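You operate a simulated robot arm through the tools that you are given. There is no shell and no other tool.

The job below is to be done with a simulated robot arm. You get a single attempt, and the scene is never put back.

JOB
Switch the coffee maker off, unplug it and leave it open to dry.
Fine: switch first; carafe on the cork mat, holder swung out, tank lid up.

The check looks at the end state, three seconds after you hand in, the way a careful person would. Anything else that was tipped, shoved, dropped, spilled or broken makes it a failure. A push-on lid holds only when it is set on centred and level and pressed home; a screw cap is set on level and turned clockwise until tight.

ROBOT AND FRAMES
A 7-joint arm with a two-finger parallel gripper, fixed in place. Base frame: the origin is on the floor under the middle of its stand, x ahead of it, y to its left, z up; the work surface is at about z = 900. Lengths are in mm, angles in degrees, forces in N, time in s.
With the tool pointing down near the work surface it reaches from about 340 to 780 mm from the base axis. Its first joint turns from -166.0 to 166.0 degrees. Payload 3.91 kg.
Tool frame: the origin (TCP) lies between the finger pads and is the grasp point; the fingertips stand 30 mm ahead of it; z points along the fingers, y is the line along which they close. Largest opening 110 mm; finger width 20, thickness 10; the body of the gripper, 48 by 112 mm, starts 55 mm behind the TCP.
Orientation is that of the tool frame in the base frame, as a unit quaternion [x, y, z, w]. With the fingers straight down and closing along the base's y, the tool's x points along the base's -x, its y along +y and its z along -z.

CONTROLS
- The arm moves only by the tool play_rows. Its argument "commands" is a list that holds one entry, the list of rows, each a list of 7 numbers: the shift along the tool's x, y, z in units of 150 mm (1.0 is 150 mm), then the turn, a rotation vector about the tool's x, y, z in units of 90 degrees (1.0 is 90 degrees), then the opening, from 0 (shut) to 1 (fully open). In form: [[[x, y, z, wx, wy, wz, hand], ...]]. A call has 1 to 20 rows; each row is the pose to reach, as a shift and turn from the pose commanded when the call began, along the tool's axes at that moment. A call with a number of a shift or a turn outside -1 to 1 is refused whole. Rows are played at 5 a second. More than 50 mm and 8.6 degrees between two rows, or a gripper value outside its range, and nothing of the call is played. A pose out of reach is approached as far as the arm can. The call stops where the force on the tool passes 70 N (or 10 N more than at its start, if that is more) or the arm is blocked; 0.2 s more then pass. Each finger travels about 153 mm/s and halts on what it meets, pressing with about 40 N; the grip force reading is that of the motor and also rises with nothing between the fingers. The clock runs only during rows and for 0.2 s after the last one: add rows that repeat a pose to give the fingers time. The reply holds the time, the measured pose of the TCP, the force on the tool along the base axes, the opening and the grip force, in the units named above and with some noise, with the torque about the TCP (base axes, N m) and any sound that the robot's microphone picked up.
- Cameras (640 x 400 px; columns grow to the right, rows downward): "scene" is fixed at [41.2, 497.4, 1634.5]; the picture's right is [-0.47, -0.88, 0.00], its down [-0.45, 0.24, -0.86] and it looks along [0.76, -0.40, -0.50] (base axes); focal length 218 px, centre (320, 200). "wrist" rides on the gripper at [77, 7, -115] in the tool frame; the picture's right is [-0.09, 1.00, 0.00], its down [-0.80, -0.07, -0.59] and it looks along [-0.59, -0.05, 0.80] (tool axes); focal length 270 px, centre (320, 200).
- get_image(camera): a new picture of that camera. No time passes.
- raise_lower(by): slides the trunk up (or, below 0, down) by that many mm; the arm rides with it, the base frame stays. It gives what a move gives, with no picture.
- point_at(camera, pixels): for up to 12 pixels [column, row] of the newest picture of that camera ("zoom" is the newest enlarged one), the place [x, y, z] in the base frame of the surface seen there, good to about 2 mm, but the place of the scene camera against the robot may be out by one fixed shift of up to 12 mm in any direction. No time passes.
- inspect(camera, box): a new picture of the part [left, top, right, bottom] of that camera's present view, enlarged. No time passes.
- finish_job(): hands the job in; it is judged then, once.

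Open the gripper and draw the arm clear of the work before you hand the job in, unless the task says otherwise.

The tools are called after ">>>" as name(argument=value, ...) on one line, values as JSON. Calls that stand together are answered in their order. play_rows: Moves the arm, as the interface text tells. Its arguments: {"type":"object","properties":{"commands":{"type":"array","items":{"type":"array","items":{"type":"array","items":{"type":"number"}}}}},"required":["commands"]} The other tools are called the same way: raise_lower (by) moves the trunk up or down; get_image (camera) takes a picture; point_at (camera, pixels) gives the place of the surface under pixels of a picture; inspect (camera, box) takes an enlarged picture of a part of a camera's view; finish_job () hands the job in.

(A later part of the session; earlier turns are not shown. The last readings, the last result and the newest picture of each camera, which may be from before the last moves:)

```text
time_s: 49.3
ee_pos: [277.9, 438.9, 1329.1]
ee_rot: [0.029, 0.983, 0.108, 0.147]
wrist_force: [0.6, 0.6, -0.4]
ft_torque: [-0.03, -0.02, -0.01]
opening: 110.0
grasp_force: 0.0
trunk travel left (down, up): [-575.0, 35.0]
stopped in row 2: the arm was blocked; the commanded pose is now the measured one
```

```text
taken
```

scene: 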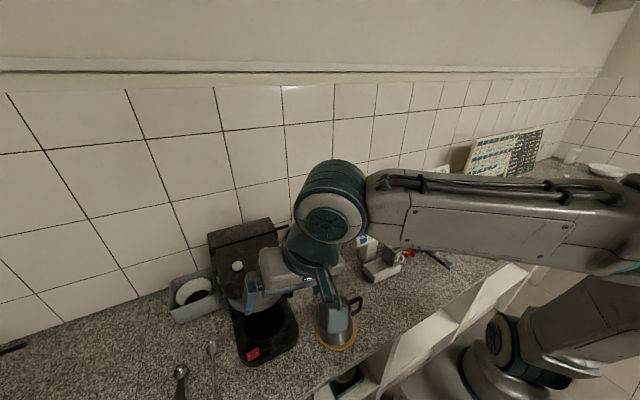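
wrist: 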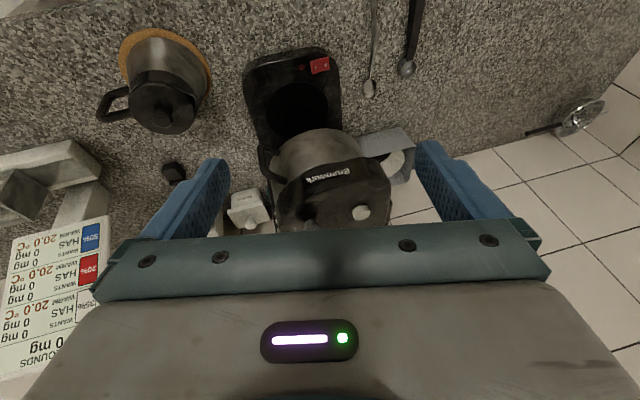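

The forearm is folded close to its limit here. Instead of the arm, I lower the trunk 110 mm, which keeps this posture and brings the camera down to the holder.

>>> raise_lower(by=-110)

>>> get_image(camera="wrist")

>>> inspect(camera="wrist", box=[220, 80, 440, 240])

```text
time_s: 50.7
ee_pos: [278.2, 438.8, 1219.7]
ee_rot: [0.028, 0.983, 0.108, 0.147]
wrist_force: [0.1, 1.0, 1.0]
ft_torque: [0.04, -0.01, -0.01]
opening: 110.1
grasp_force: 0.1
trunk travel left (down, up): [-465.0, 145.0]
```

```text
taken
```

wrist: 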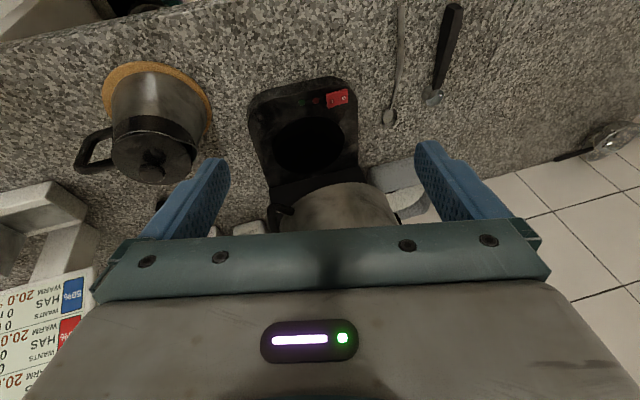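

```text
2.50 times, centred on (330, 160) of wrist
```

zoom: 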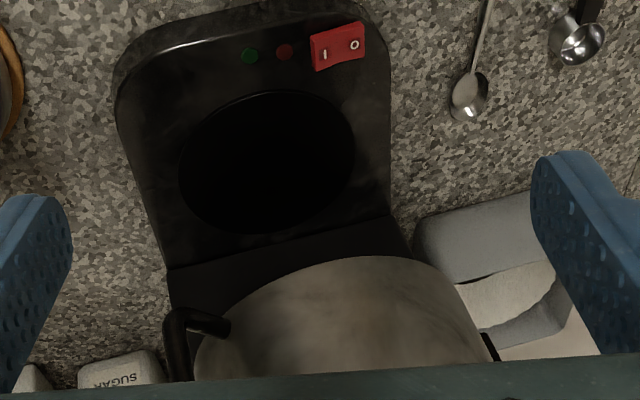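

A black upright piece stands at the holder's left edge (zoom 487,345), likely the hinge. I measure it along with the holder's outline.

>>> point_at(camera="wrist", pixels=[[396.8, 218], [395, 215], [398, 222], [392, 222], [385, 222], [340, 190], [340, 222], [285, 222], [278, 212], [290, 209], [272, 220], [370, 200]])

>>> inspect(camera="wrist", box=[370, 190, 434, 236])

```text
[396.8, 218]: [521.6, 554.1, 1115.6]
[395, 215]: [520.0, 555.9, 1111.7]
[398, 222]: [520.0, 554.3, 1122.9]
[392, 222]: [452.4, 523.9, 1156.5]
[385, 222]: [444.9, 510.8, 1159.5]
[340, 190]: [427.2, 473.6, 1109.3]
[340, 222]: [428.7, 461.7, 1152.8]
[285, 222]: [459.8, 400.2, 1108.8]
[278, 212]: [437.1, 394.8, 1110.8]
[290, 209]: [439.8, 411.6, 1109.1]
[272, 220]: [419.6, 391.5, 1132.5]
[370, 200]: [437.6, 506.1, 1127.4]
```

```text
8.70 times, centred on (402, 213) of wrist
```

zoom: 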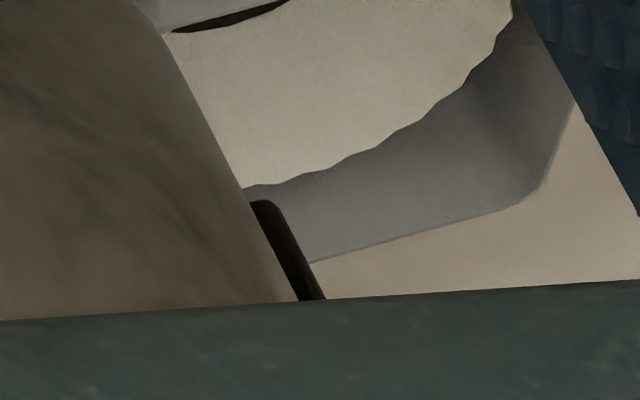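

The hinge is an upright pin at about (525,550) on the left, so the holder's right side swings towards the front. I'll cage the D-handle's bar (about x 420, y 388, z 1115–1155) with the fingers. First I straighten the tool to a 50° forward tilt, away from the machine.

>>> play_rows(commands=[[[-0.037, -0.144, -0.009, 0.022, -0.073, -0.018, 1], [-0.073, -0.288, -0.017, 0.044, -0.146, -0.037, 1], [-0.11, -0.431, -0.026, 0.067, -0.218, -0.055, 0.8], [-0.146, -0.575, -0.034, 0.089, -0.291, -0.074, 0.6], [-0.183, -0.719, -0.043, 0.111, -0.364, -0.092, 0.5], [-0.183, -0.719, -0.043, 0.111, -0.364, -0.092, 0.5]]])

>>> get_image(camera="wrist")

>>> get_image(camera="scene")

```text
time_s: 51.6
ee_pos: [326.7, 346.7, 1196.8]
ee_rot: [0.028, 0.961, 0.064, 0.268]
wrist_force: [-0.3, 1.1, -0.4]
ft_torque: [0.02, 0.0, 0.06]
opening: 66.1
grasp_force: 0.1
trunk travel left (down, up): [-465.0, 145.0]
stopped in row 4: the arm was blocked; the commanded pose is now the measured one
```

```text
taken
```

wrist: 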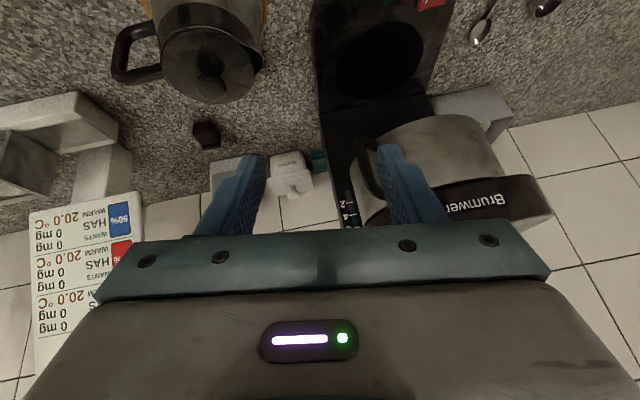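

```text
taken
```

scene: 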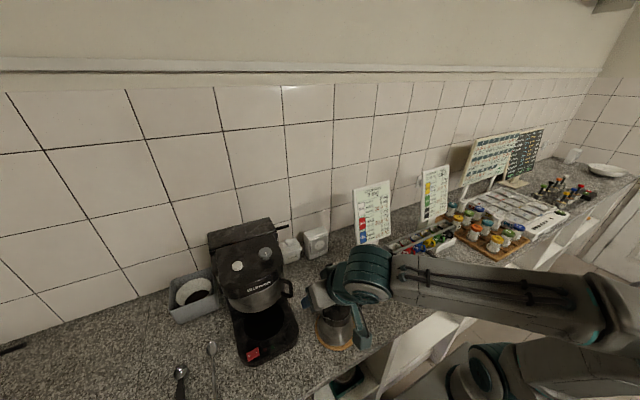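

Blocked again with no contact force, so it is the arm's own folding limit when the tilted wrist comes close to the stand. I measure where shoulder and elbow are, to choose a better trunk height.

>>> point_at(camera="scene", pixels=[[365, 270], [420, 272], [480, 285], [560, 300], [610, 310], [490, 365], [540, 365], [600, 370], [620, 350], [470, 385], [330, 285], [345, 260]])

```text
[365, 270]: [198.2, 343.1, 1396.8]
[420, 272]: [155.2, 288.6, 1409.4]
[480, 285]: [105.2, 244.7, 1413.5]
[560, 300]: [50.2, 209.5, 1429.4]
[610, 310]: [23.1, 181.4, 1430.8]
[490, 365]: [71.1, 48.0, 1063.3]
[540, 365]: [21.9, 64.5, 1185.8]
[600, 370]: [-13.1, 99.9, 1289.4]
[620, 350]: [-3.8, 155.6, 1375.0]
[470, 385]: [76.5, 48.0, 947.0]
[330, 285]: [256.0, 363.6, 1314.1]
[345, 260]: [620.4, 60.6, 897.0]
```

The forearm has drifted to a cramped posture (its elbow is now almost over the stand). I raise the trunk back and return to the upright pose at the right, where the arm had room earlier.

>>> raise_lower(by=110)

>>> play_rows(commands=[[[-0.004, -0.14, 0.006, 0.0165, 0.069, -0.007, 0.5], [-0.008, -0.28, 0.012, 0.033, 0.138, -0.014, 0.5], [-0.012, -0.42, 0.018, 0.0495, 0.207, -0.022, 0.5], [-0.016, -0.56, 0.024, 0.066, 0.276, -0.029, 0.5], [-0.02, -0.7, 0.03, 0.0825, 0.345, -0.036, 0.5], [-0.02, -0.7, 0.03, 0.0825, 0.345, -0.036, 0.5]]])

>>> get_image(camera="scene")

```text
time_s: 53.0
ee_pos: [326.9, 346.8, 1306.8]
ee_rot: [0.028, 0.961, 0.062, 0.269]
wrist_force: [0.2, -0.1, -0.5]
ft_torque: [0.01, -0.01, 0.01]
opening: 66.1
grasp_force: 0.0
trunk travel left (down, up): [-575.0, 35.0]
```

```text
time_s: 54.5
ee_pos: [329.9, 243.1, 1289.3]
ee_rot: [-0.001, 1.0, -0.001, 0.001]
wrist_force: [-0.7, 0.6, -0.4]
ft_torque: [0.0, -0.01, 0.01]
opening: 54.9
grasp_force: 0.0
trunk travel left (down, up): [-575.0, 35.0]
```

```text
taken
```

scene: 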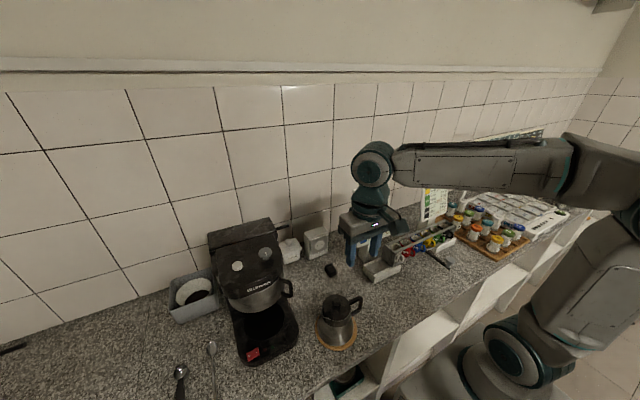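

I measure shoulder, elbow and forearm in this pose to see how the elbow is turned.

>>> point_at(camera="scene", pixels=[[372, 163], [430, 165], [500, 168], [550, 170], [600, 180], [630, 200], [600, 290], [560, 330], [510, 350], [470, 360], [540, 370], [620, 270]])

```text
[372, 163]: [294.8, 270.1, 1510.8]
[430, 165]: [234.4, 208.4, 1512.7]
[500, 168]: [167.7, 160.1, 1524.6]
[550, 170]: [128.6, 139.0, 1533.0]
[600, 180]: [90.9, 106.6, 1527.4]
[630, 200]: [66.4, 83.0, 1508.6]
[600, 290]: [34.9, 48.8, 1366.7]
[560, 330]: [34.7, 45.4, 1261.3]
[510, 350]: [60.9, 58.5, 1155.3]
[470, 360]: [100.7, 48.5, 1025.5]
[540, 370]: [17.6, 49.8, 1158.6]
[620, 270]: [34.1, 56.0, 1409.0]
```

The upper arm stands almost vertical, a poor posture for sideways-tilted tools. I'll use a radial approach instead: first yaw the tool 45° so it points the way the arm does.

>>> play_rows(commands=[[[0, 0, 0, 0, 0, -0.085, 0.4], [0, 0, 0, 0, 0, -0.17, 0.4], [0, 0, 0, 0, 0, -0.255, 0.4], [0, 0, 0, 0, 0, -0.34, 0.4], [0, 0, 0, 0, 0, -0.42, 0.4], [0, 0, 0, 0, 0, -0.5, 0.4]]])

```text
time_s: 55.9
ee_pos: [329.9, 241.9, 1290.5]
ee_rot: [-0.383, 0.924, -0.002, 0.0]
wrist_force: [0.6, -1.4, 0.1]
ft_torque: [-0.02, -0.01, 0.0]
opening: 44.2
grasp_force: 0.0
trunk travel left (down, up): [-575.0, 35.0]
```

Yaw is 45° now. I tilt 50° outward and move to the standoff in front of the D-handle.

>>> play_rows(commands=[[[-0.08, 0.03, 0.08, 0, -0.07, 0, 0.4], [-0.17, 0.06, 0.17, 0, -0.14, 0, 0.4], [-0.26, 0.1, 0.26, 0, -0.21, 0, 0.4], [-0.35, 0.13, 0.35, 0, -0.28, 0, 0.4], [-0.44, 0.165, 0.44, 0, -0.35, 0, 0.4], [-0.53, 0.2, 0.53, 0, -0.42, 0, 0.4], [-0.62, 0.23, 0.61, 0, -0.49, 0, 0.4], [-0.698, 0.259, 0.685, 0, -0.556, 0, 0.4]]])

>>> get_image(camera="wrist")

>>> get_image(camera="scene")

```text
time_s: 57.6
ee_pos: [375.9, 343.8, 1187.8]
ee_rot: [-0.348, 0.837, 0.161, 0.391]
wrist_force: [0.0, 0.6, -1.1]
ft_torque: [0.01, -0.01, -0.05]
opening: 43.9
grasp_force: 0.1
trunk travel left (down, up): [-575.0, 35.0]
```

```text
taken
```

wrist: 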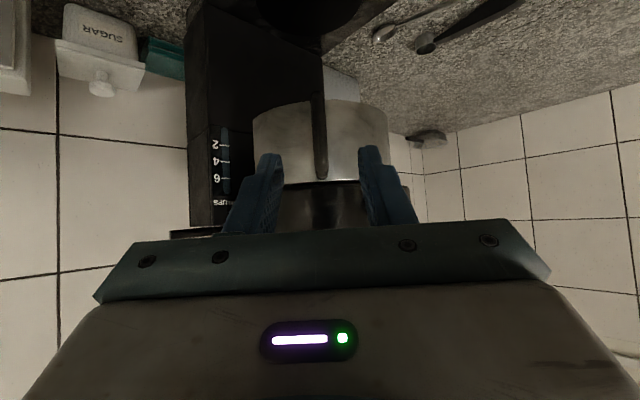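

```text
taken
```

scene: 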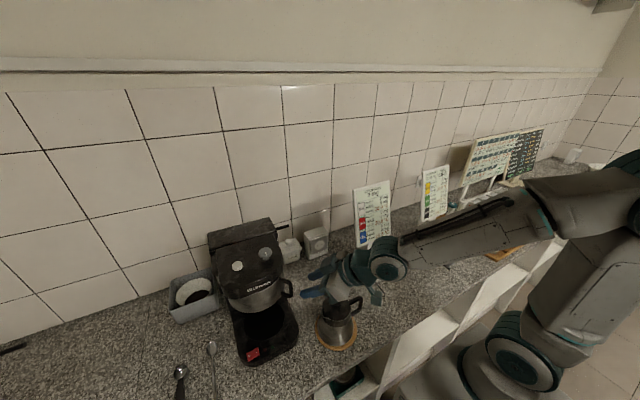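

That pose is reached well. The D-handle is straight ahead at wrist (320,100–180), seen edge-on. I zoom and measure it.

>>> inspect(camera="wrist", box=[230, 80, 410, 230])

>>> point_at(camera="wrist", pixels=[[318, 95], [318, 110], [319, 125], [320, 140], [320, 155], [321, 170], [321, 178], [315, 130], [324, 130], [300, 130], [345, 130], [256, 130]])

```text
2.67 times, centred on (320, 155) of wrist
```

zoom: 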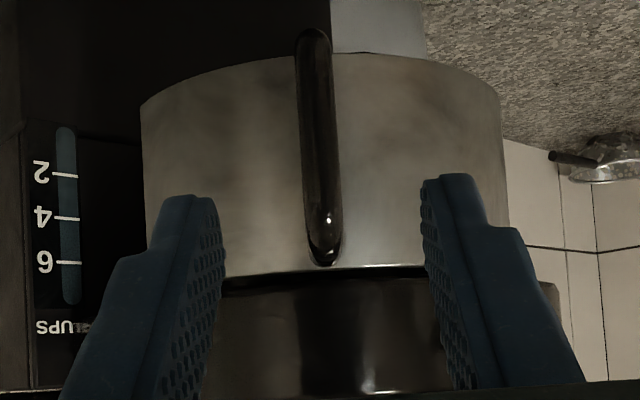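

```text
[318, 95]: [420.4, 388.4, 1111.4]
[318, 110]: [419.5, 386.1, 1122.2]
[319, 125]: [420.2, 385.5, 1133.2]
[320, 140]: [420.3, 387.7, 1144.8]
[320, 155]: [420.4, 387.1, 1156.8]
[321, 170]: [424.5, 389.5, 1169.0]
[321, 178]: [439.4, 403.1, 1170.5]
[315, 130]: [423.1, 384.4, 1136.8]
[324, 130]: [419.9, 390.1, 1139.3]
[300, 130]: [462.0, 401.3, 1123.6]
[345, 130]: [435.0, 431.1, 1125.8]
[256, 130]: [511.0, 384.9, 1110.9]
```

The bar's centre is near (424,391) and the loop lies along 45°, in line with the tool, with about 30 mm of free depth to the shell. I advance so the fingertips pass about 18 mm beyond the bar.

>>> play_rows(commands=[[[-0.015, -0.001, 0.12, 0, 0, 0, 0.4], [-0.03, -0.003, 0.24, 0, 0, 0, 0.4], [-0.045, -0.004, 0.36, 0, 0, 0, 0.4], [-0.045, -0.004, 0.469, 0, 0, 0, 0.4], [-0.045, -0.004, 0.469, 0, 0, 0, 0.4]]])

>>> get_image(camera="wrist")

>>> inspect(camera="wrist", box=[230, 80, 410, 230])

>>> inspect(camera="scene", box=[220, 220, 380, 340])

```text
time_s: 58.9
ee_pos: [417.1, 381.1, 1149.1]
ee_rot: [-0.346, 0.837, 0.162, 0.393]
wrist_force: [1.2, -3.4, -0.2]
ft_torque: [0.19, -0.01, 0.16]
opening: 44.3
grasp_force: 0.4
out of reach, approached as far as the arm can: row 1, 2, 3
trunk travel left (down, up): [-575.0, 35.0]
```

```text
taken
```

wrist: 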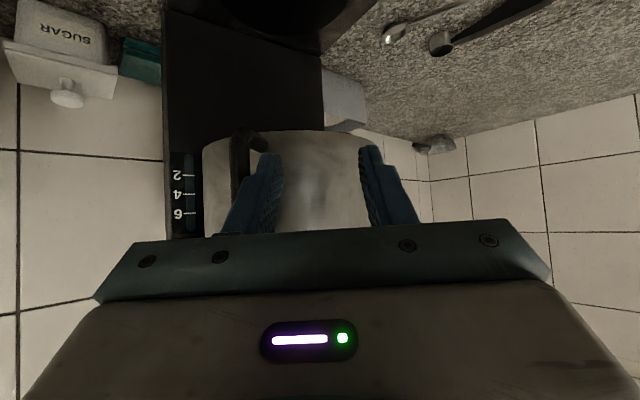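

```text
2.67 times, centred on (320, 155) of wrist
```

zoom: 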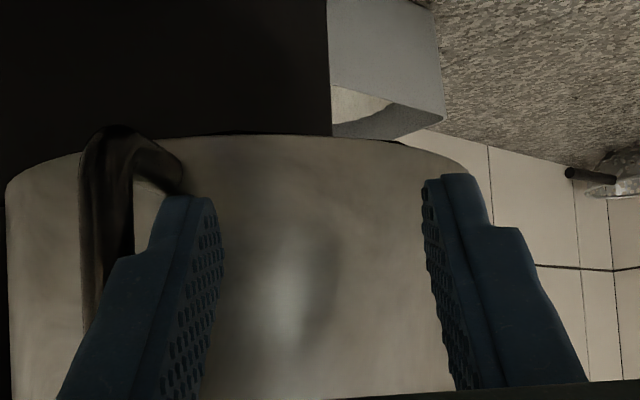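

```text
3.33 times, centred on (300, 280) of scene
```

zoom: 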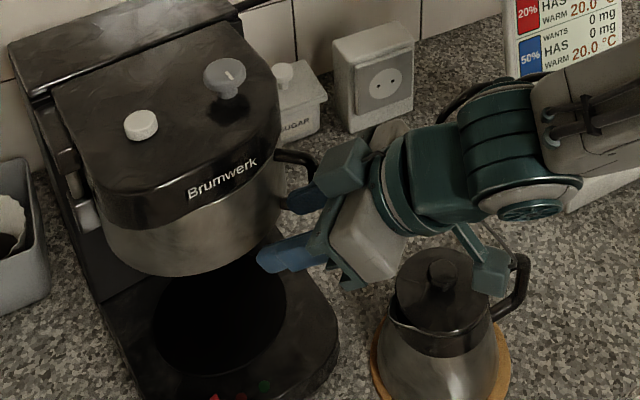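

The view has changed: the handle is now at the left of the fingers (zoom 110,220), and the machine itself may have shifted. I take a full scene picture to compare before doing anything else.

>>> get_image(camera="scene")

>>> inspect(camera="scene", box=[190, 200, 350, 380])

```text
taken
```

scene: 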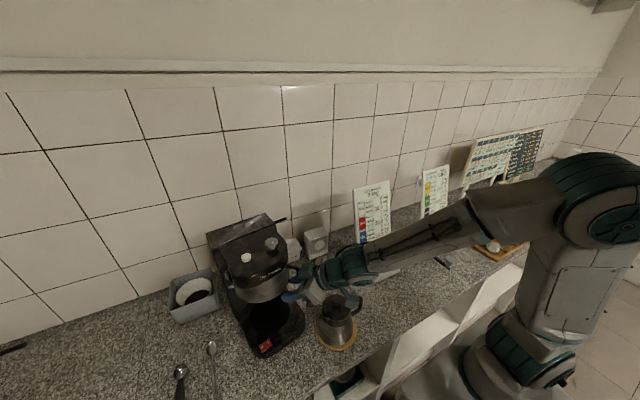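

```text
2.22 times, centred on (270, 290) of scene
```

zoom: 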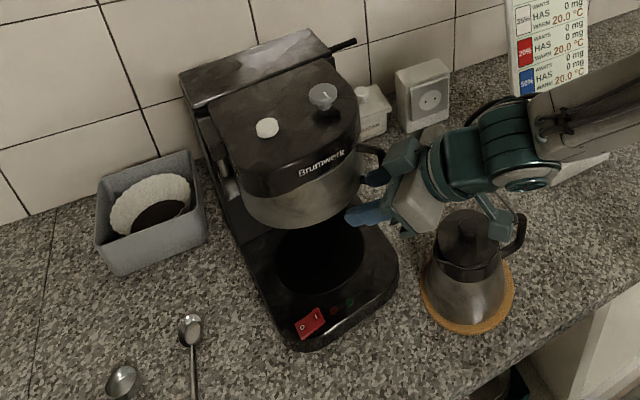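

The coffee maker has been turned: its front moved to the right as the arm changed posture on the way in (the rows flagged "out of reach"). I measure its present pose against the earlier one.

>>> point_at(camera="scene", pixels=[[276.8, 340], [283, 336], [262, 347], [268.5, 344], [248, 258.5], [272, 243], [213, 240], [265, 218], [275, 228], [297, 329], [259, 355], [228, 275]])

>>> inspect(camera="scene", box=[200, 210, 296, 270])

>>> inspect(camera="scene", box=[200, 240, 320, 370])

```text
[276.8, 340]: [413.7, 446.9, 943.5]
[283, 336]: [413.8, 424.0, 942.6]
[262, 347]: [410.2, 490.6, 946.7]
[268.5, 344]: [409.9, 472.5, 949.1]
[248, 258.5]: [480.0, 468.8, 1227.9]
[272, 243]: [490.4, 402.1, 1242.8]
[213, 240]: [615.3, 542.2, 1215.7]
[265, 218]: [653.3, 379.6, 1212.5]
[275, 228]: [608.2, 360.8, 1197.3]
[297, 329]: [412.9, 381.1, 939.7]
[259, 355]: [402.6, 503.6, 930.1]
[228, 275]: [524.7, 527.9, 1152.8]
```

```text
6.67 times, centred on (248, 240) of scene
```

zoom: 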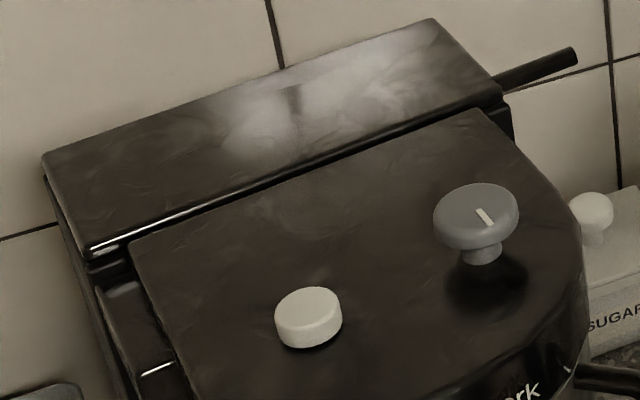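

```text
3.08 times, centred on (260, 305) of scene
```

zoom: 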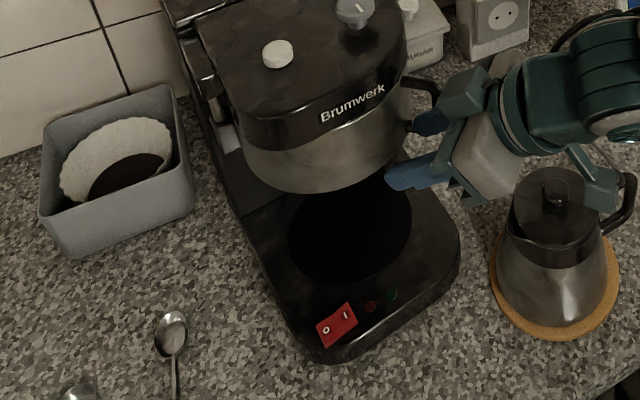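

The front lamps now read about 8 mm higher than before, so I check whether the machine is tilted or resting on something: points on the base top, head top and lid.

>>> point_at(camera="scene", pixels=[[269.7, 334.2], [299, 321], [242, 330], [236, 314], [269.7, 318], [290, 312], [222.5, 247.5], [270.5, 230.5], [283, 243], [233, 259.5], [257, 265], [264.5, 216.5]])

>>> point_at(camera="wrist", pixels=[[241, 150], [243, 165], [255, 140], [262, 140], [290, 150], [310, 140], [340, 160], [210, 160], [230, 140], [300, 180], [180, 120], [323, 60]])

```text
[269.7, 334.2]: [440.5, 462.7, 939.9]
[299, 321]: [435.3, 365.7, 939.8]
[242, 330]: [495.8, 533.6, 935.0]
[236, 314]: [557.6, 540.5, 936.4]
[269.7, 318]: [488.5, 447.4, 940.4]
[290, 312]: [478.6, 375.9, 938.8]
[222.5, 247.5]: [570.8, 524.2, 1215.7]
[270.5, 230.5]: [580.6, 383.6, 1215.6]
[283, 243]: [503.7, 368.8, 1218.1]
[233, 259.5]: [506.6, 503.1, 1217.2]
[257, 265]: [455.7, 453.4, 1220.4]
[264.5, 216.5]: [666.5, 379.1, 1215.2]
```

```text
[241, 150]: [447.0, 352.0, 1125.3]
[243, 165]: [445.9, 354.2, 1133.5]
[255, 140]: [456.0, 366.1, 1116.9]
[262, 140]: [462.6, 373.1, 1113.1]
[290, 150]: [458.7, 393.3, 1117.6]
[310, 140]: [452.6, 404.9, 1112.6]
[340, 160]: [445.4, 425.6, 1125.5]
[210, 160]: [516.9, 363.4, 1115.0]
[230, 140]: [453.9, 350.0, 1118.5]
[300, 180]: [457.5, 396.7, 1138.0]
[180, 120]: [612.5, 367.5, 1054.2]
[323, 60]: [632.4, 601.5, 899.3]
```

The machine has turned about 12–13° counter-clockwise about its rear, because the left finger came against the loop's wrong side. I back out in small steps along the tool axis, watching for odd motion.

>>> play_rows(commands=[[[0, 0, -0.05, 0, 0, 0, 0.4], [0, 0, -0.1, 0, 0, 0, 0.4], [0, 0, -0.1, 0, 0, 0, 0.4]]])

>>> get_image(camera="scene")

```text
time_s: 59.6
ee_pos: [409.5, 375.6, 1157.5]
ee_rot: [-0.347, 0.837, 0.161, 0.392]
wrist_force: [-0.3, 0.5, 0.4]
ft_torque: [-0.01, -0.03, 0.0]
opening: 44.1
grasp_force: 0.0
trunk travel left (down, up): [-575.0, 35.0]
```

```text
taken
```

scene: 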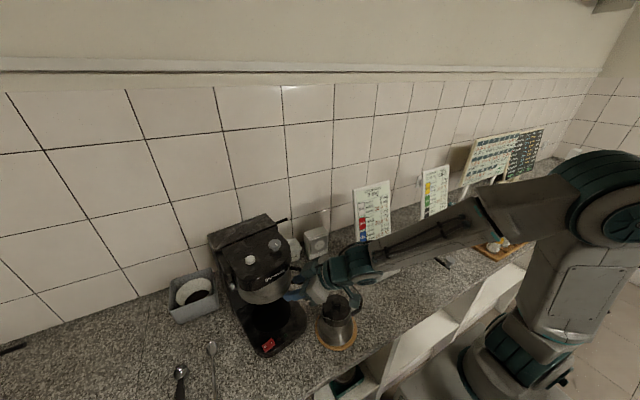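

That went as commanded and the force is gone. I back out a further 50 mm.

>>> play_rows(commands=[[[0, 0, -0.08, 0, 0, 0, 0.4], [0, 0, -0.16, 0, 0, 0, 0.4], [0, 0, -0.25, 0, 0, 0, 0.4], [0, 0, -0.34, 0, 0, 0, 0.4], [0, 0, -0.34, 0, 0, 0, 0.4]]])

>>> get_image(camera="wrist")

>>> get_image(camera="scene")

```text
time_s: 61.0
ee_pos: [410.1, 322.8, 1190.4]
ee_rot: [-0.312, 0.85, 0.144, 0.398]
wrist_force: [0.0, -0.5, 0.4]
ft_torque: [0.01, 0.03, 0.02]
opening: 44.0
grasp_force: 0.0
out of reach, approached as far as the arm can: row 4
trunk travel left (down, up): [-575.0, 35.0]
stopped in row 5: the arm was blocked; the commanded pose is now the measured one
```

```text
taken
```

wrist: 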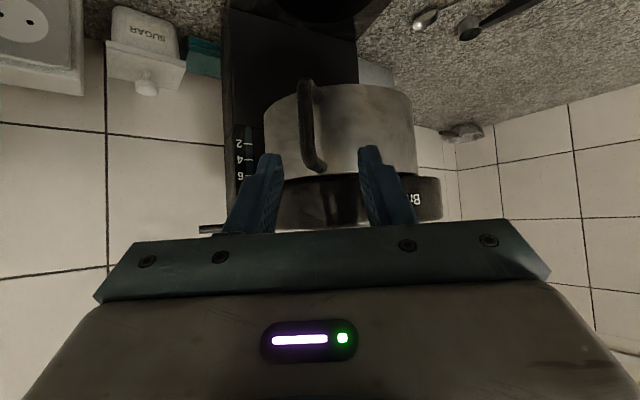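

```text
taken
```

scene: 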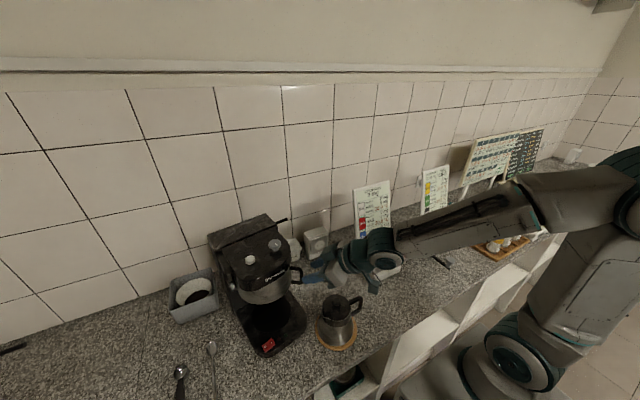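

The limit is a folded elbow when the wrist comes too near the shoulder at this tilt. A steeper tool (30° tilt, azimuth 55°) keeps the wrist farther out, so I re-orient to that while backing up and away.

>>> play_rows(commands=[[[-0.019, -0.01, -0.069, -0.027, 0.056, -0.031, 0.4], [-0.038, -0.019, -0.137, -0.054, 0.112, -0.063, 0.4], [-0.056, -0.028, -0.205, -0.082, 0.168, -0.094, 0.4], [-0.075, -0.038, -0.274, -0.109, 0.2237, -0.1258, 0.4], [-0.075, -0.038, -0.274, -0.109, 0.2237, -0.1258, 0.4]]])

>>> get_image(camera="wrist")

>>> get_image(camera="scene")

```text
time_s: 62.2
ee_pos: [393.9, 302.1, 1225.7]
ee_rot: [-0.448, 0.856, 0.12, 0.228]
wrist_force: [-0.1, 0.2, -0.8]
ft_torque: [0.03, 0.02, -0.02]
opening: 44.3
grasp_force: 0.1
out of reach, approached as far as the arm can: row 1
trunk travel left (down, up): [-575.0, 35.0]
```

```text
taken
```

wrist: 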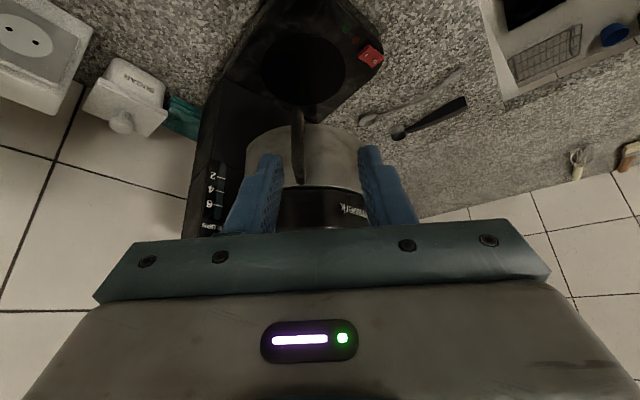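

```text
taken
```

scene: 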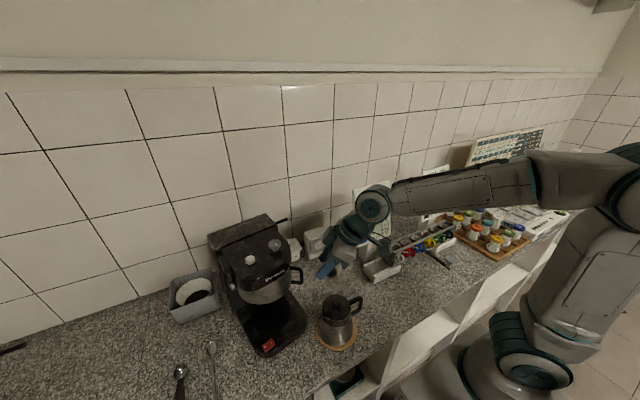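

The arm is comfortable here. I measure the handle, base and lamps from this view to know the machine's actual pose and tilt.

>>> inspect(camera="wrist", box=[210, 10, 410, 220])

>>> point_at(camera="wrist", pixels=[[297, 115], [299, 135], [300, 155], [301, 175], [303, 182], [250, 150], [340, 160], [265, 140], [365, 55], [355, 40], [320, 30], [240, 90]])

>>> point_at(camera="wrist", pixels=[[350, 72], [330, 95], [270, 50], [262, 70], [300, 60], [280, 20], [265, 20], [250, 20], [225, 140], [205, 175], [235, 130], [300, 35]])

```text
1.90 times, centred on (310, 115) of wrist
```

zoom: 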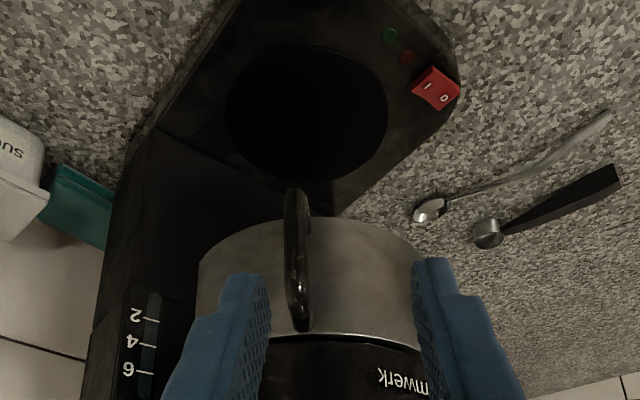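

```text
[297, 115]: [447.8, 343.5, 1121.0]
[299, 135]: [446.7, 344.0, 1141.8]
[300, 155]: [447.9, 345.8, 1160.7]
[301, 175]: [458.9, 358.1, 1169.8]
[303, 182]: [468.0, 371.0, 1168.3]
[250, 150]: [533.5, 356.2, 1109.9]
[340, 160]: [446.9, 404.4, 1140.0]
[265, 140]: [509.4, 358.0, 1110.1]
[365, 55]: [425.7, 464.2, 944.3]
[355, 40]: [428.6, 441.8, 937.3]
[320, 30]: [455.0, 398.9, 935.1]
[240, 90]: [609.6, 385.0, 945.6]
```

```text
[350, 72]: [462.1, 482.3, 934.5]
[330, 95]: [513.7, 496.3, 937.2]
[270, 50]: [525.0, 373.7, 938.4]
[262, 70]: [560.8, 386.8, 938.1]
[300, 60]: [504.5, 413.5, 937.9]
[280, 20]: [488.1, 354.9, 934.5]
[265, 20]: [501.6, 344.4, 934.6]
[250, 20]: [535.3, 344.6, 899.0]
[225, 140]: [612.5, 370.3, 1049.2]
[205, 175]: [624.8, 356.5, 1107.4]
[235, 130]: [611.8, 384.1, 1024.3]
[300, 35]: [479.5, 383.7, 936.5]
```

The base reads level (z about 935–937), so the machine only turned, about 12.5°. The D-bar's centre is now near (450,349), hinge near (517,527). I move to a standoff right in line with the loop, 70 mm back.

>>> play_rows(commands=[[[-0.045, -0.042, 0.049, 0, 0, 0, 0.4], [-0.09, -0.085, 0.099, 0, 0, 0, 0.4], [-0.135, -0.127, 0.148, 0, 0, 0, 0.4], [-0.135, -0.127, 0.148, 0, 0, 0, 0.4]]])

>>> get_image(camera="wrist")

>>> inspect(camera="wrist", box=[230, 90, 410, 230])

```text
time_s: 63.2
ee_pos: [426.5, 316.4, 1216.7]
ee_rot: [-0.448, 0.857, 0.119, 0.228]
wrist_force: [-0.5, -0.3, -0.7]
ft_torque: [0.02, -0.01, -0.01]
opening: 43.9
grasp_force: 0.3
trunk travel left (down, up): [-575.0, 35.0]
```

```text
taken
```

wrist: 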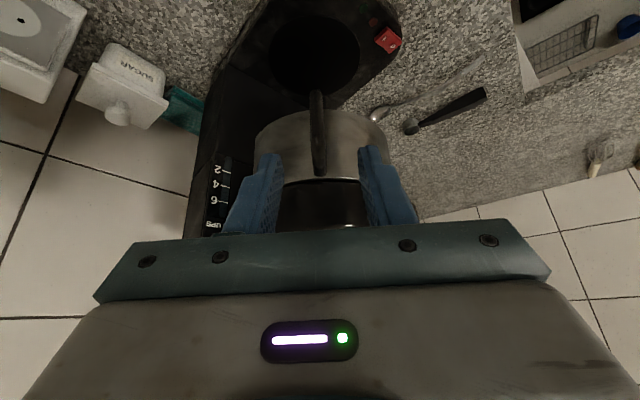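

```text
2.86 times, centred on (320, 160) of wrist
```

zoom: 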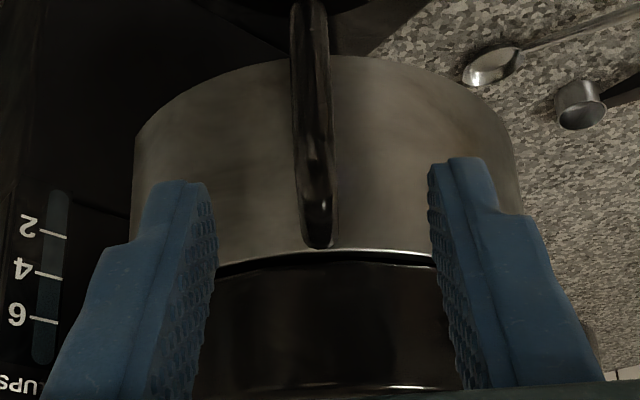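

Nicely centred on the bar (wrist 318). I advance 40 mm along the tool axis in small steps.

>>> play_rows(commands=[[[0, 0, 0.06, 0, 0, 0, 0.4], [0, 0, 0.12, 0, 0, 0, 0.4], [0, 0, 0.18, 0, 0, 0, 0.4], [0, 0, 0.24, 0, 0, 0, 0.4], [0, 0, 0.27, 0, 0, 0, 0.4]]])

>>> inspect(camera="wrist", box=[230, 90, 410, 230])

>>> inspect(camera="scene", box=[220, 220, 380, 340])

```text
time_s: 64.5
ee_pos: [438.2, 332.0, 1181.1]
ee_rot: [-0.448, 0.857, 0.12, 0.227]
wrist_force: [-0.4, -1.1, 0.3]
ft_torque: [0.0, 0.02, -0.02]
opening: 44.1
grasp_force: 0.1
trunk travel left (down, up): [-575.0, 35.0]
```

```text
2.86 times, centred on (320, 160) of wrist
```

zoom: 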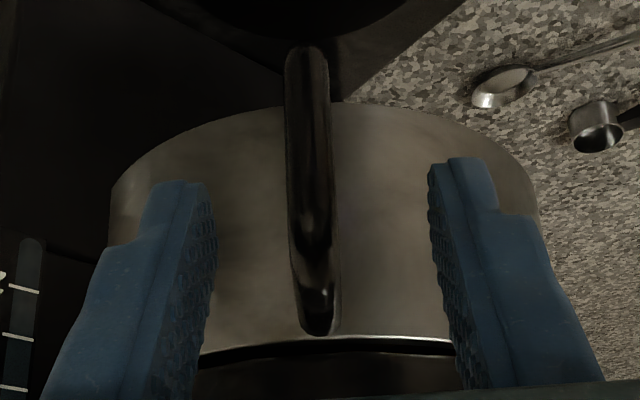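

```text
3.33 times, centred on (300, 280) of scene
```

zoom: 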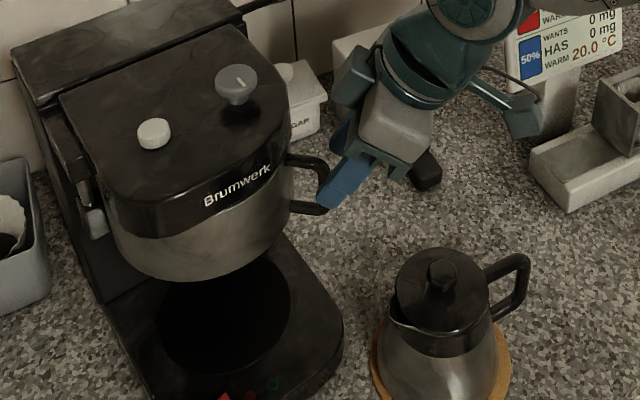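

Everything moves as commanded. I advance the last 28 mm and then narrow the fingers to about 22 mm around the bar.

>>> play_rows(commands=[[[0, 0, 0.06, 0, 0, 0, 0.4], [0, 0, 0.12, 0, 0, 0, 0.4], [0, 0, 0.19, 0, 0, 0, 0.4], [0, 0, 0.19, 0, 0, 0, 0.3], [0, 0, 0.19, 0, 0, 0, 0.21], [0, 0, 0.19, 0, 0, 0, 0.21]]])

>>> inspect(camera="wrist", box=[230, 90, 410, 230])

>>> inspect(camera="scene", box=[220, 220, 380, 340])

```text
time_s: 65.8
ee_pos: [445.3, 343.3, 1156.8]
ee_rot: [-0.448, 0.856, 0.12, 0.226]
wrist_force: [-0.3, -1.0, -0.3]
ft_torque: [-0.03, -0.01, -0.05]
opening: 23.1
grasp_force: 0.1
trunk travel left (down, up): [-575.0, 35.0]
```

```text
2.86 times, centred on (320, 160) of wrist
```

zoom: 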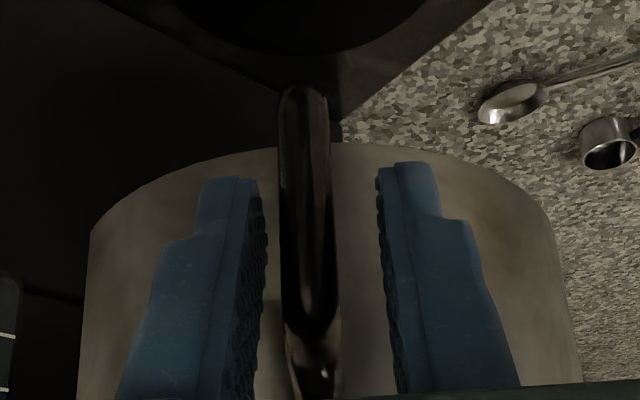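

```text
3.33 times, centred on (300, 280) of scene
```

zoom: 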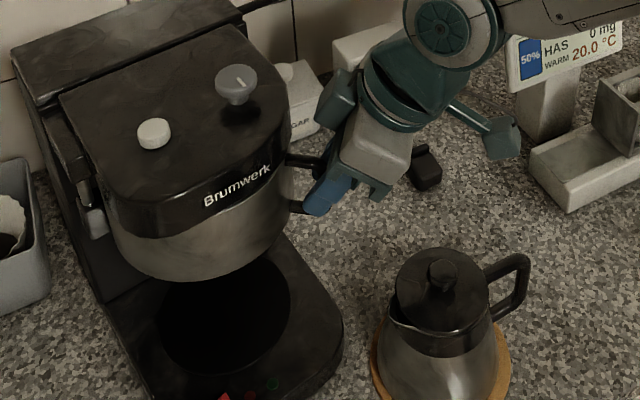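

The bar is caged between the fingers. I start pulling along the hinge arc, towards the front-left, for the first 10 degrees, and watch whether the holder swings or the machine turns.

>>> play_rows(commands=[[[0.0097, 0.0533, -0.0054, 0, 0, 0, 0.21], [0.018, 0.108, -0.01, 0, 0, 0, 0.21], [0.024, 0.163, -0.013, 0, 0, 0, 0.21], [0.03, 0.218, -0.016, 0, 0, 0, 0.21]]])

>>> get_image(camera="scene")

>>> inspect(camera="scene", box=[190, 200, 350, 380])

>>> inspect(camera="wrist", box=[210, 10, 430, 230])

```text
time_s: 66.8
ee_pos: [415.0, 357.4, 1156.4]
ee_rot: [-0.447, 0.857, 0.12, 0.228]
wrist_force: [-0.7, -0.5, 1.1]
ft_torque: [-0.01, 0.02, -0.01]
opening: 23.2
grasp_force: 0.1
trunk travel left (down, up): [-575.0, 35.0]
```

```text
taken
```

scene: 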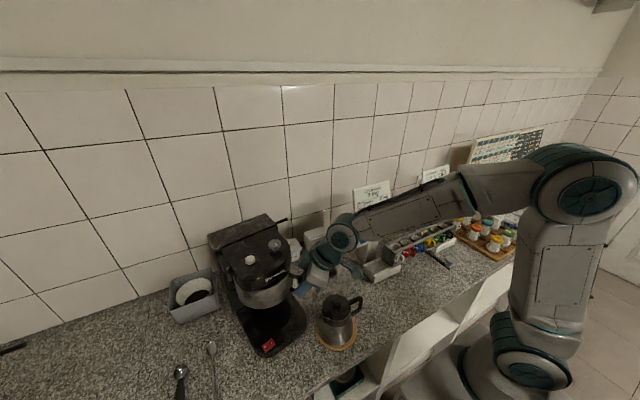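

```text
2.22 times, centred on (270, 290) of scene
```

zoom: 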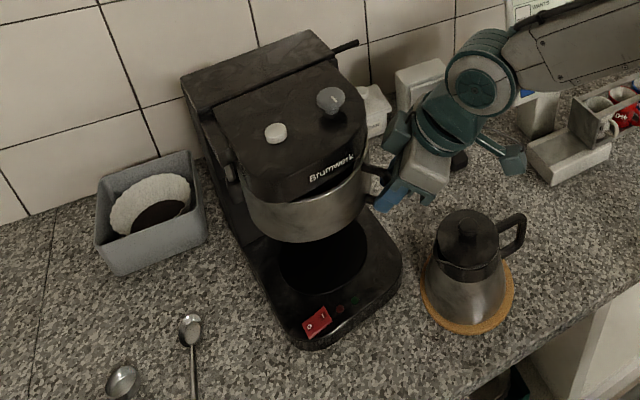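

```text
1.82 times, centred on (320, 120) of wrist
```

zoom: 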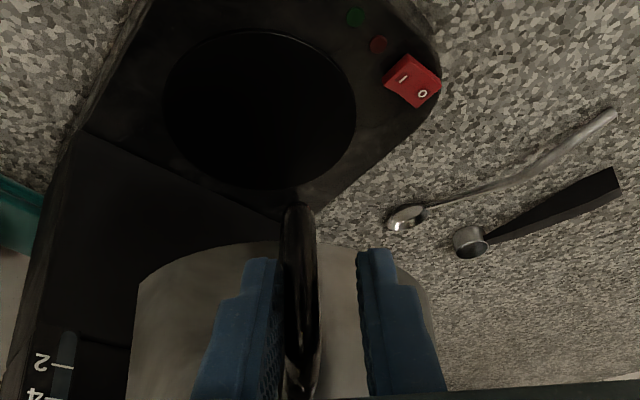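

The holder swings freely (about 1 N) and the machine stays put. I follow the arc further in steps, turning the tool slightly clockwise with it.

>>> play_rows(commands=[[[-0.001, 0.068, 0.0005, 0.0083, 0, 0.0145, 0.21], [-0.002, 0.1356, 0.001, 0.0167, 0, 0.0289, 0.21], [-0.005, 0.203, 0.003, 0.025, 0, 0.0433, 0.21], [-0.009, 0.27, 0.006, 0.0333, 0, 0.0578, 0.21], [-0.019, 0.337, 0.012, 0.0417, 0, 0.0722, 0.21], [-0.03, 0.404, 0.019, 0.05, 0, 0.0867, 0.21]]])

>>> get_image(camera="scene")

>>> inspect(camera="scene", box=[190, 200, 350, 380])

>>> get_image(camera="wrist")

```text
time_s: 68.2
ee_pos: [369.0, 396.9, 1156.4]
ee_rot: [-0.379, 0.889, 0.101, 0.236]
wrist_force: [0.6, 0.7, 1.0]
ft_torque: [0.03, 0.0, 0.03]
opening: 23.2
grasp_force: 0.2
trunk travel left (down, up): [-575.0, 35.0]
```

```text
taken
```

scene: 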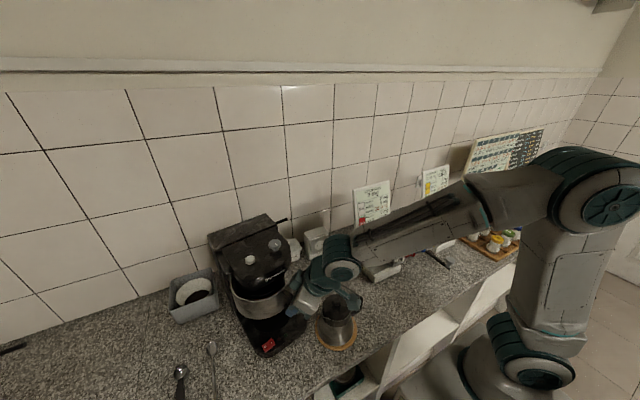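

```text
2.22 times, centred on (270, 290) of scene
```

zoom: 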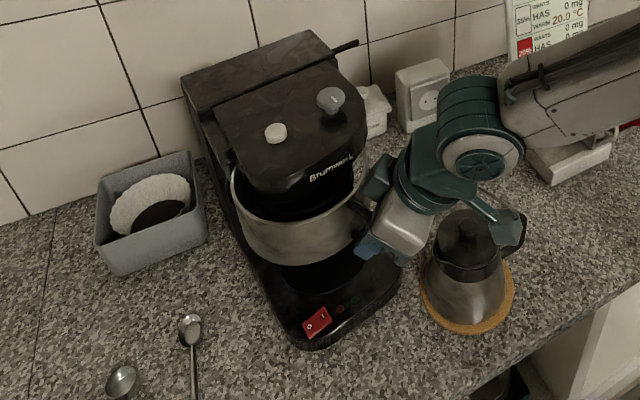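

```text
taken
```

wrist: 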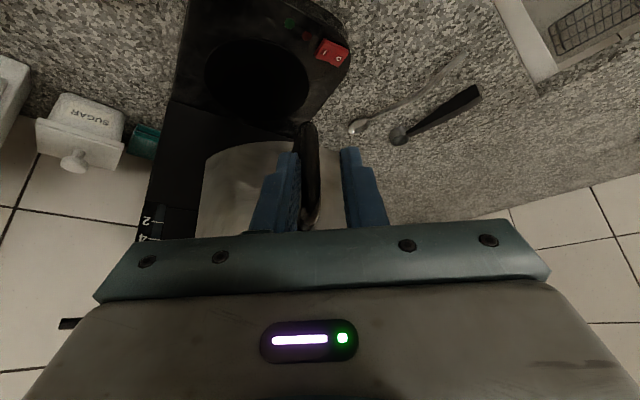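

The holder is about 26° out and everything is calm. I keep following the arc.

>>> play_rows(commands=[[[-0.005, 0.068, 0.003, 0.008, 0, 0.0145, 0.21], [-0.01, 0.136, 0.006, 0.0165, 0, 0.0289, 0.21], [-0.023, 0.203, 0.013, 0.022, 0, 0.0386, 0.21], [-0.036, 0.269, 0.021, 0.0276, 0, 0.0483, 0.21], [-0.055, 0.333, 0.032, 0.033, 0, 0.058, 0.21], [-0.075, 0.397, 0.043, 0.0386, 0, 0.0675, 0.21], [-0.1, 0.459, 0.057, 0.0413, 0, 0.0724, 0.21], [-0.124, 0.52, 0.071, 0.0441, 0, 0.0772, 0.21]]])

>>> get_image(camera="scene")

>>> inspect(camera="scene", box=[190, 200, 350, 380])

>>> get_image(camera="wrist")

```text
time_s: 70.0
ee_pos: [328.4, 466.7, 1156.1]
ee_rot: [-0.317, 0.913, 0.085, 0.243]
wrist_force: [0.7, 0.3, -0.2]
ft_torque: [0.03, -0.02, -0.01]
opening: 23.0
grasp_force: 0.1
trunk travel left (down, up): [-575.0, 35.0]
```

```text
taken
```

scene: 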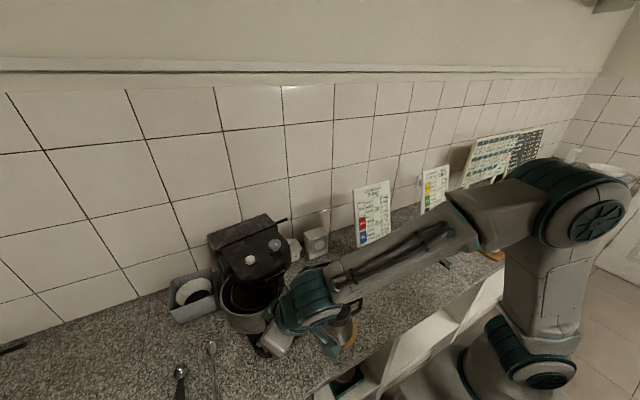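

```text
2.22 times, centred on (270, 290) of scene
```

zoom: 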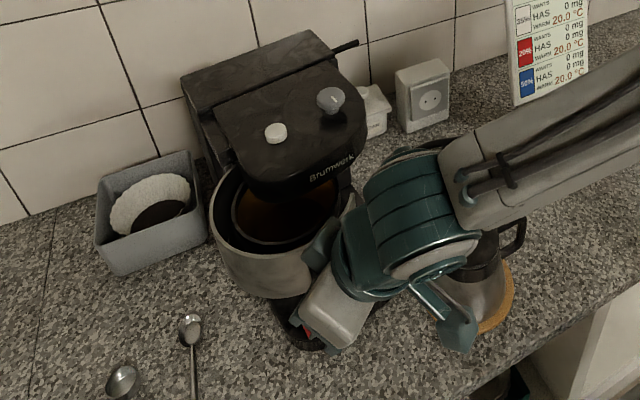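

```text
taken
```

wrist: 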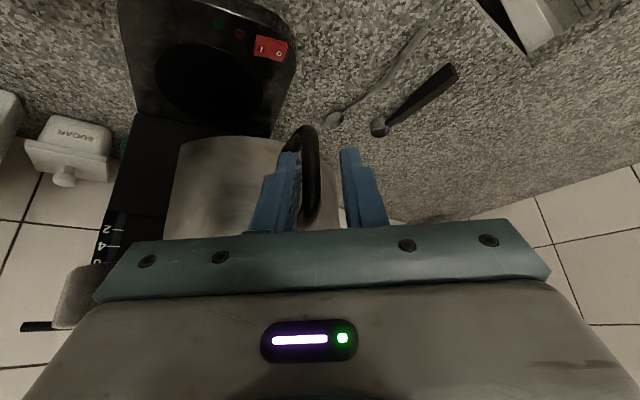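

The holder is about 50° out, force near zero, and the machine has not moved. I continue along the arc to about 75°.

>>> play_rows(commands=[[[-0.02, 0.064, 0.012, 0.0028, 0, 0.0048, 0.21], [-0.041, 0.127, 0.024, 0.0055, 0, 0.0096, 0.21], [-0.067, 0.184, 0.039, 0.008, 0, 0.0145, 0.21], [-0.093, 0.24, 0.054, 0.011, 0, 0.0193, 0.21], [-0.126, 0.295, 0.072, 0.014, 0, 0.024, 0.21], [-0.159, 0.35, 0.091, 0.0166, 0, 0.029, 0.21], [-0.196, 0.401, 0.113, 0.021, 0, 0.036, 0.21], [-0.234, 0.452, 0.135, 0.0249, 0, 0.0434, 0.21]]])

>>> get_image(camera="scene")

>>> get_image(camera="wrist")

```text
time_s: 71.8
ee_pos: [317.1, 543.3, 1156.2]
ee_rot: [-0.281, 0.925, 0.075, 0.245]
wrist_force: [-0.1, 0.8, -0.3]
ft_torque: [-0.01, -0.01, -0.03]
opening: 23.0
grasp_force: 0.0
trunk travel left (down, up): [-575.0, 35.0]
```

```text
taken
```

scene: 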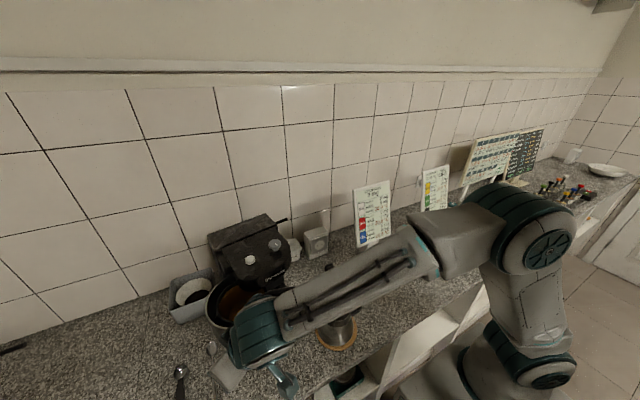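

```text
taken
```

wrist: 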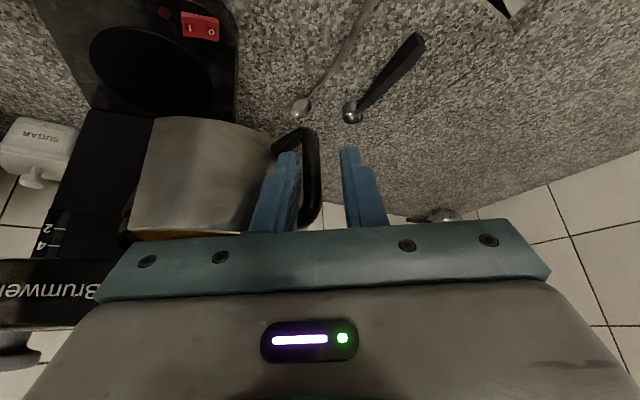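

About 74° out, with no resistance. I go on to roughly 92° while watching the force.

>>> play_rows(commands=[[[-0.045, 0.053, 0.026, 0.0055, 0, 0.0096, 0.21], [-0.089, 0.106, 0.051, 0.011, 0, 0.0193, 0.21], [-0.132, 0.151, 0.076, 0.0138, 0, 0.024, 0.21], [-0.175, 0.196, 0.1, 0.0165, 0, 0.0289, 0.21], [-0.222, 0.236, 0.127, 0.0193, 0, 0.0338, 0.21], [-0.269, 0.275, 0.153, 0.022, 0, 0.0386, 0.21]]])

>>> get_image(camera="scene")

>>> get_image(camera="wrist")

```text
time_s: 73.2
ee_pos: [333.7, 605.2, 1155.7]
ee_rot: [-0.247, 0.934, 0.066, 0.248]
wrist_force: [-1.0, -0.4, -0.6]
ft_torque: [-0.01, 0.02, 0.0]
opening: 23.2
grasp_force: 0.0
trunk travel left (down, up): [-575.0, 35.0]
```

```text
taken
```

scene: 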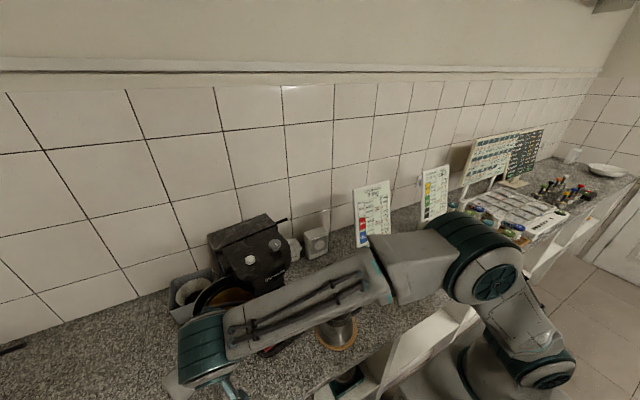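

```text
taken
```

wrist: 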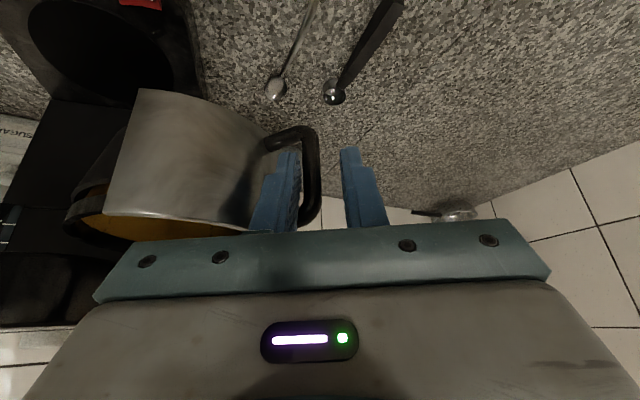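

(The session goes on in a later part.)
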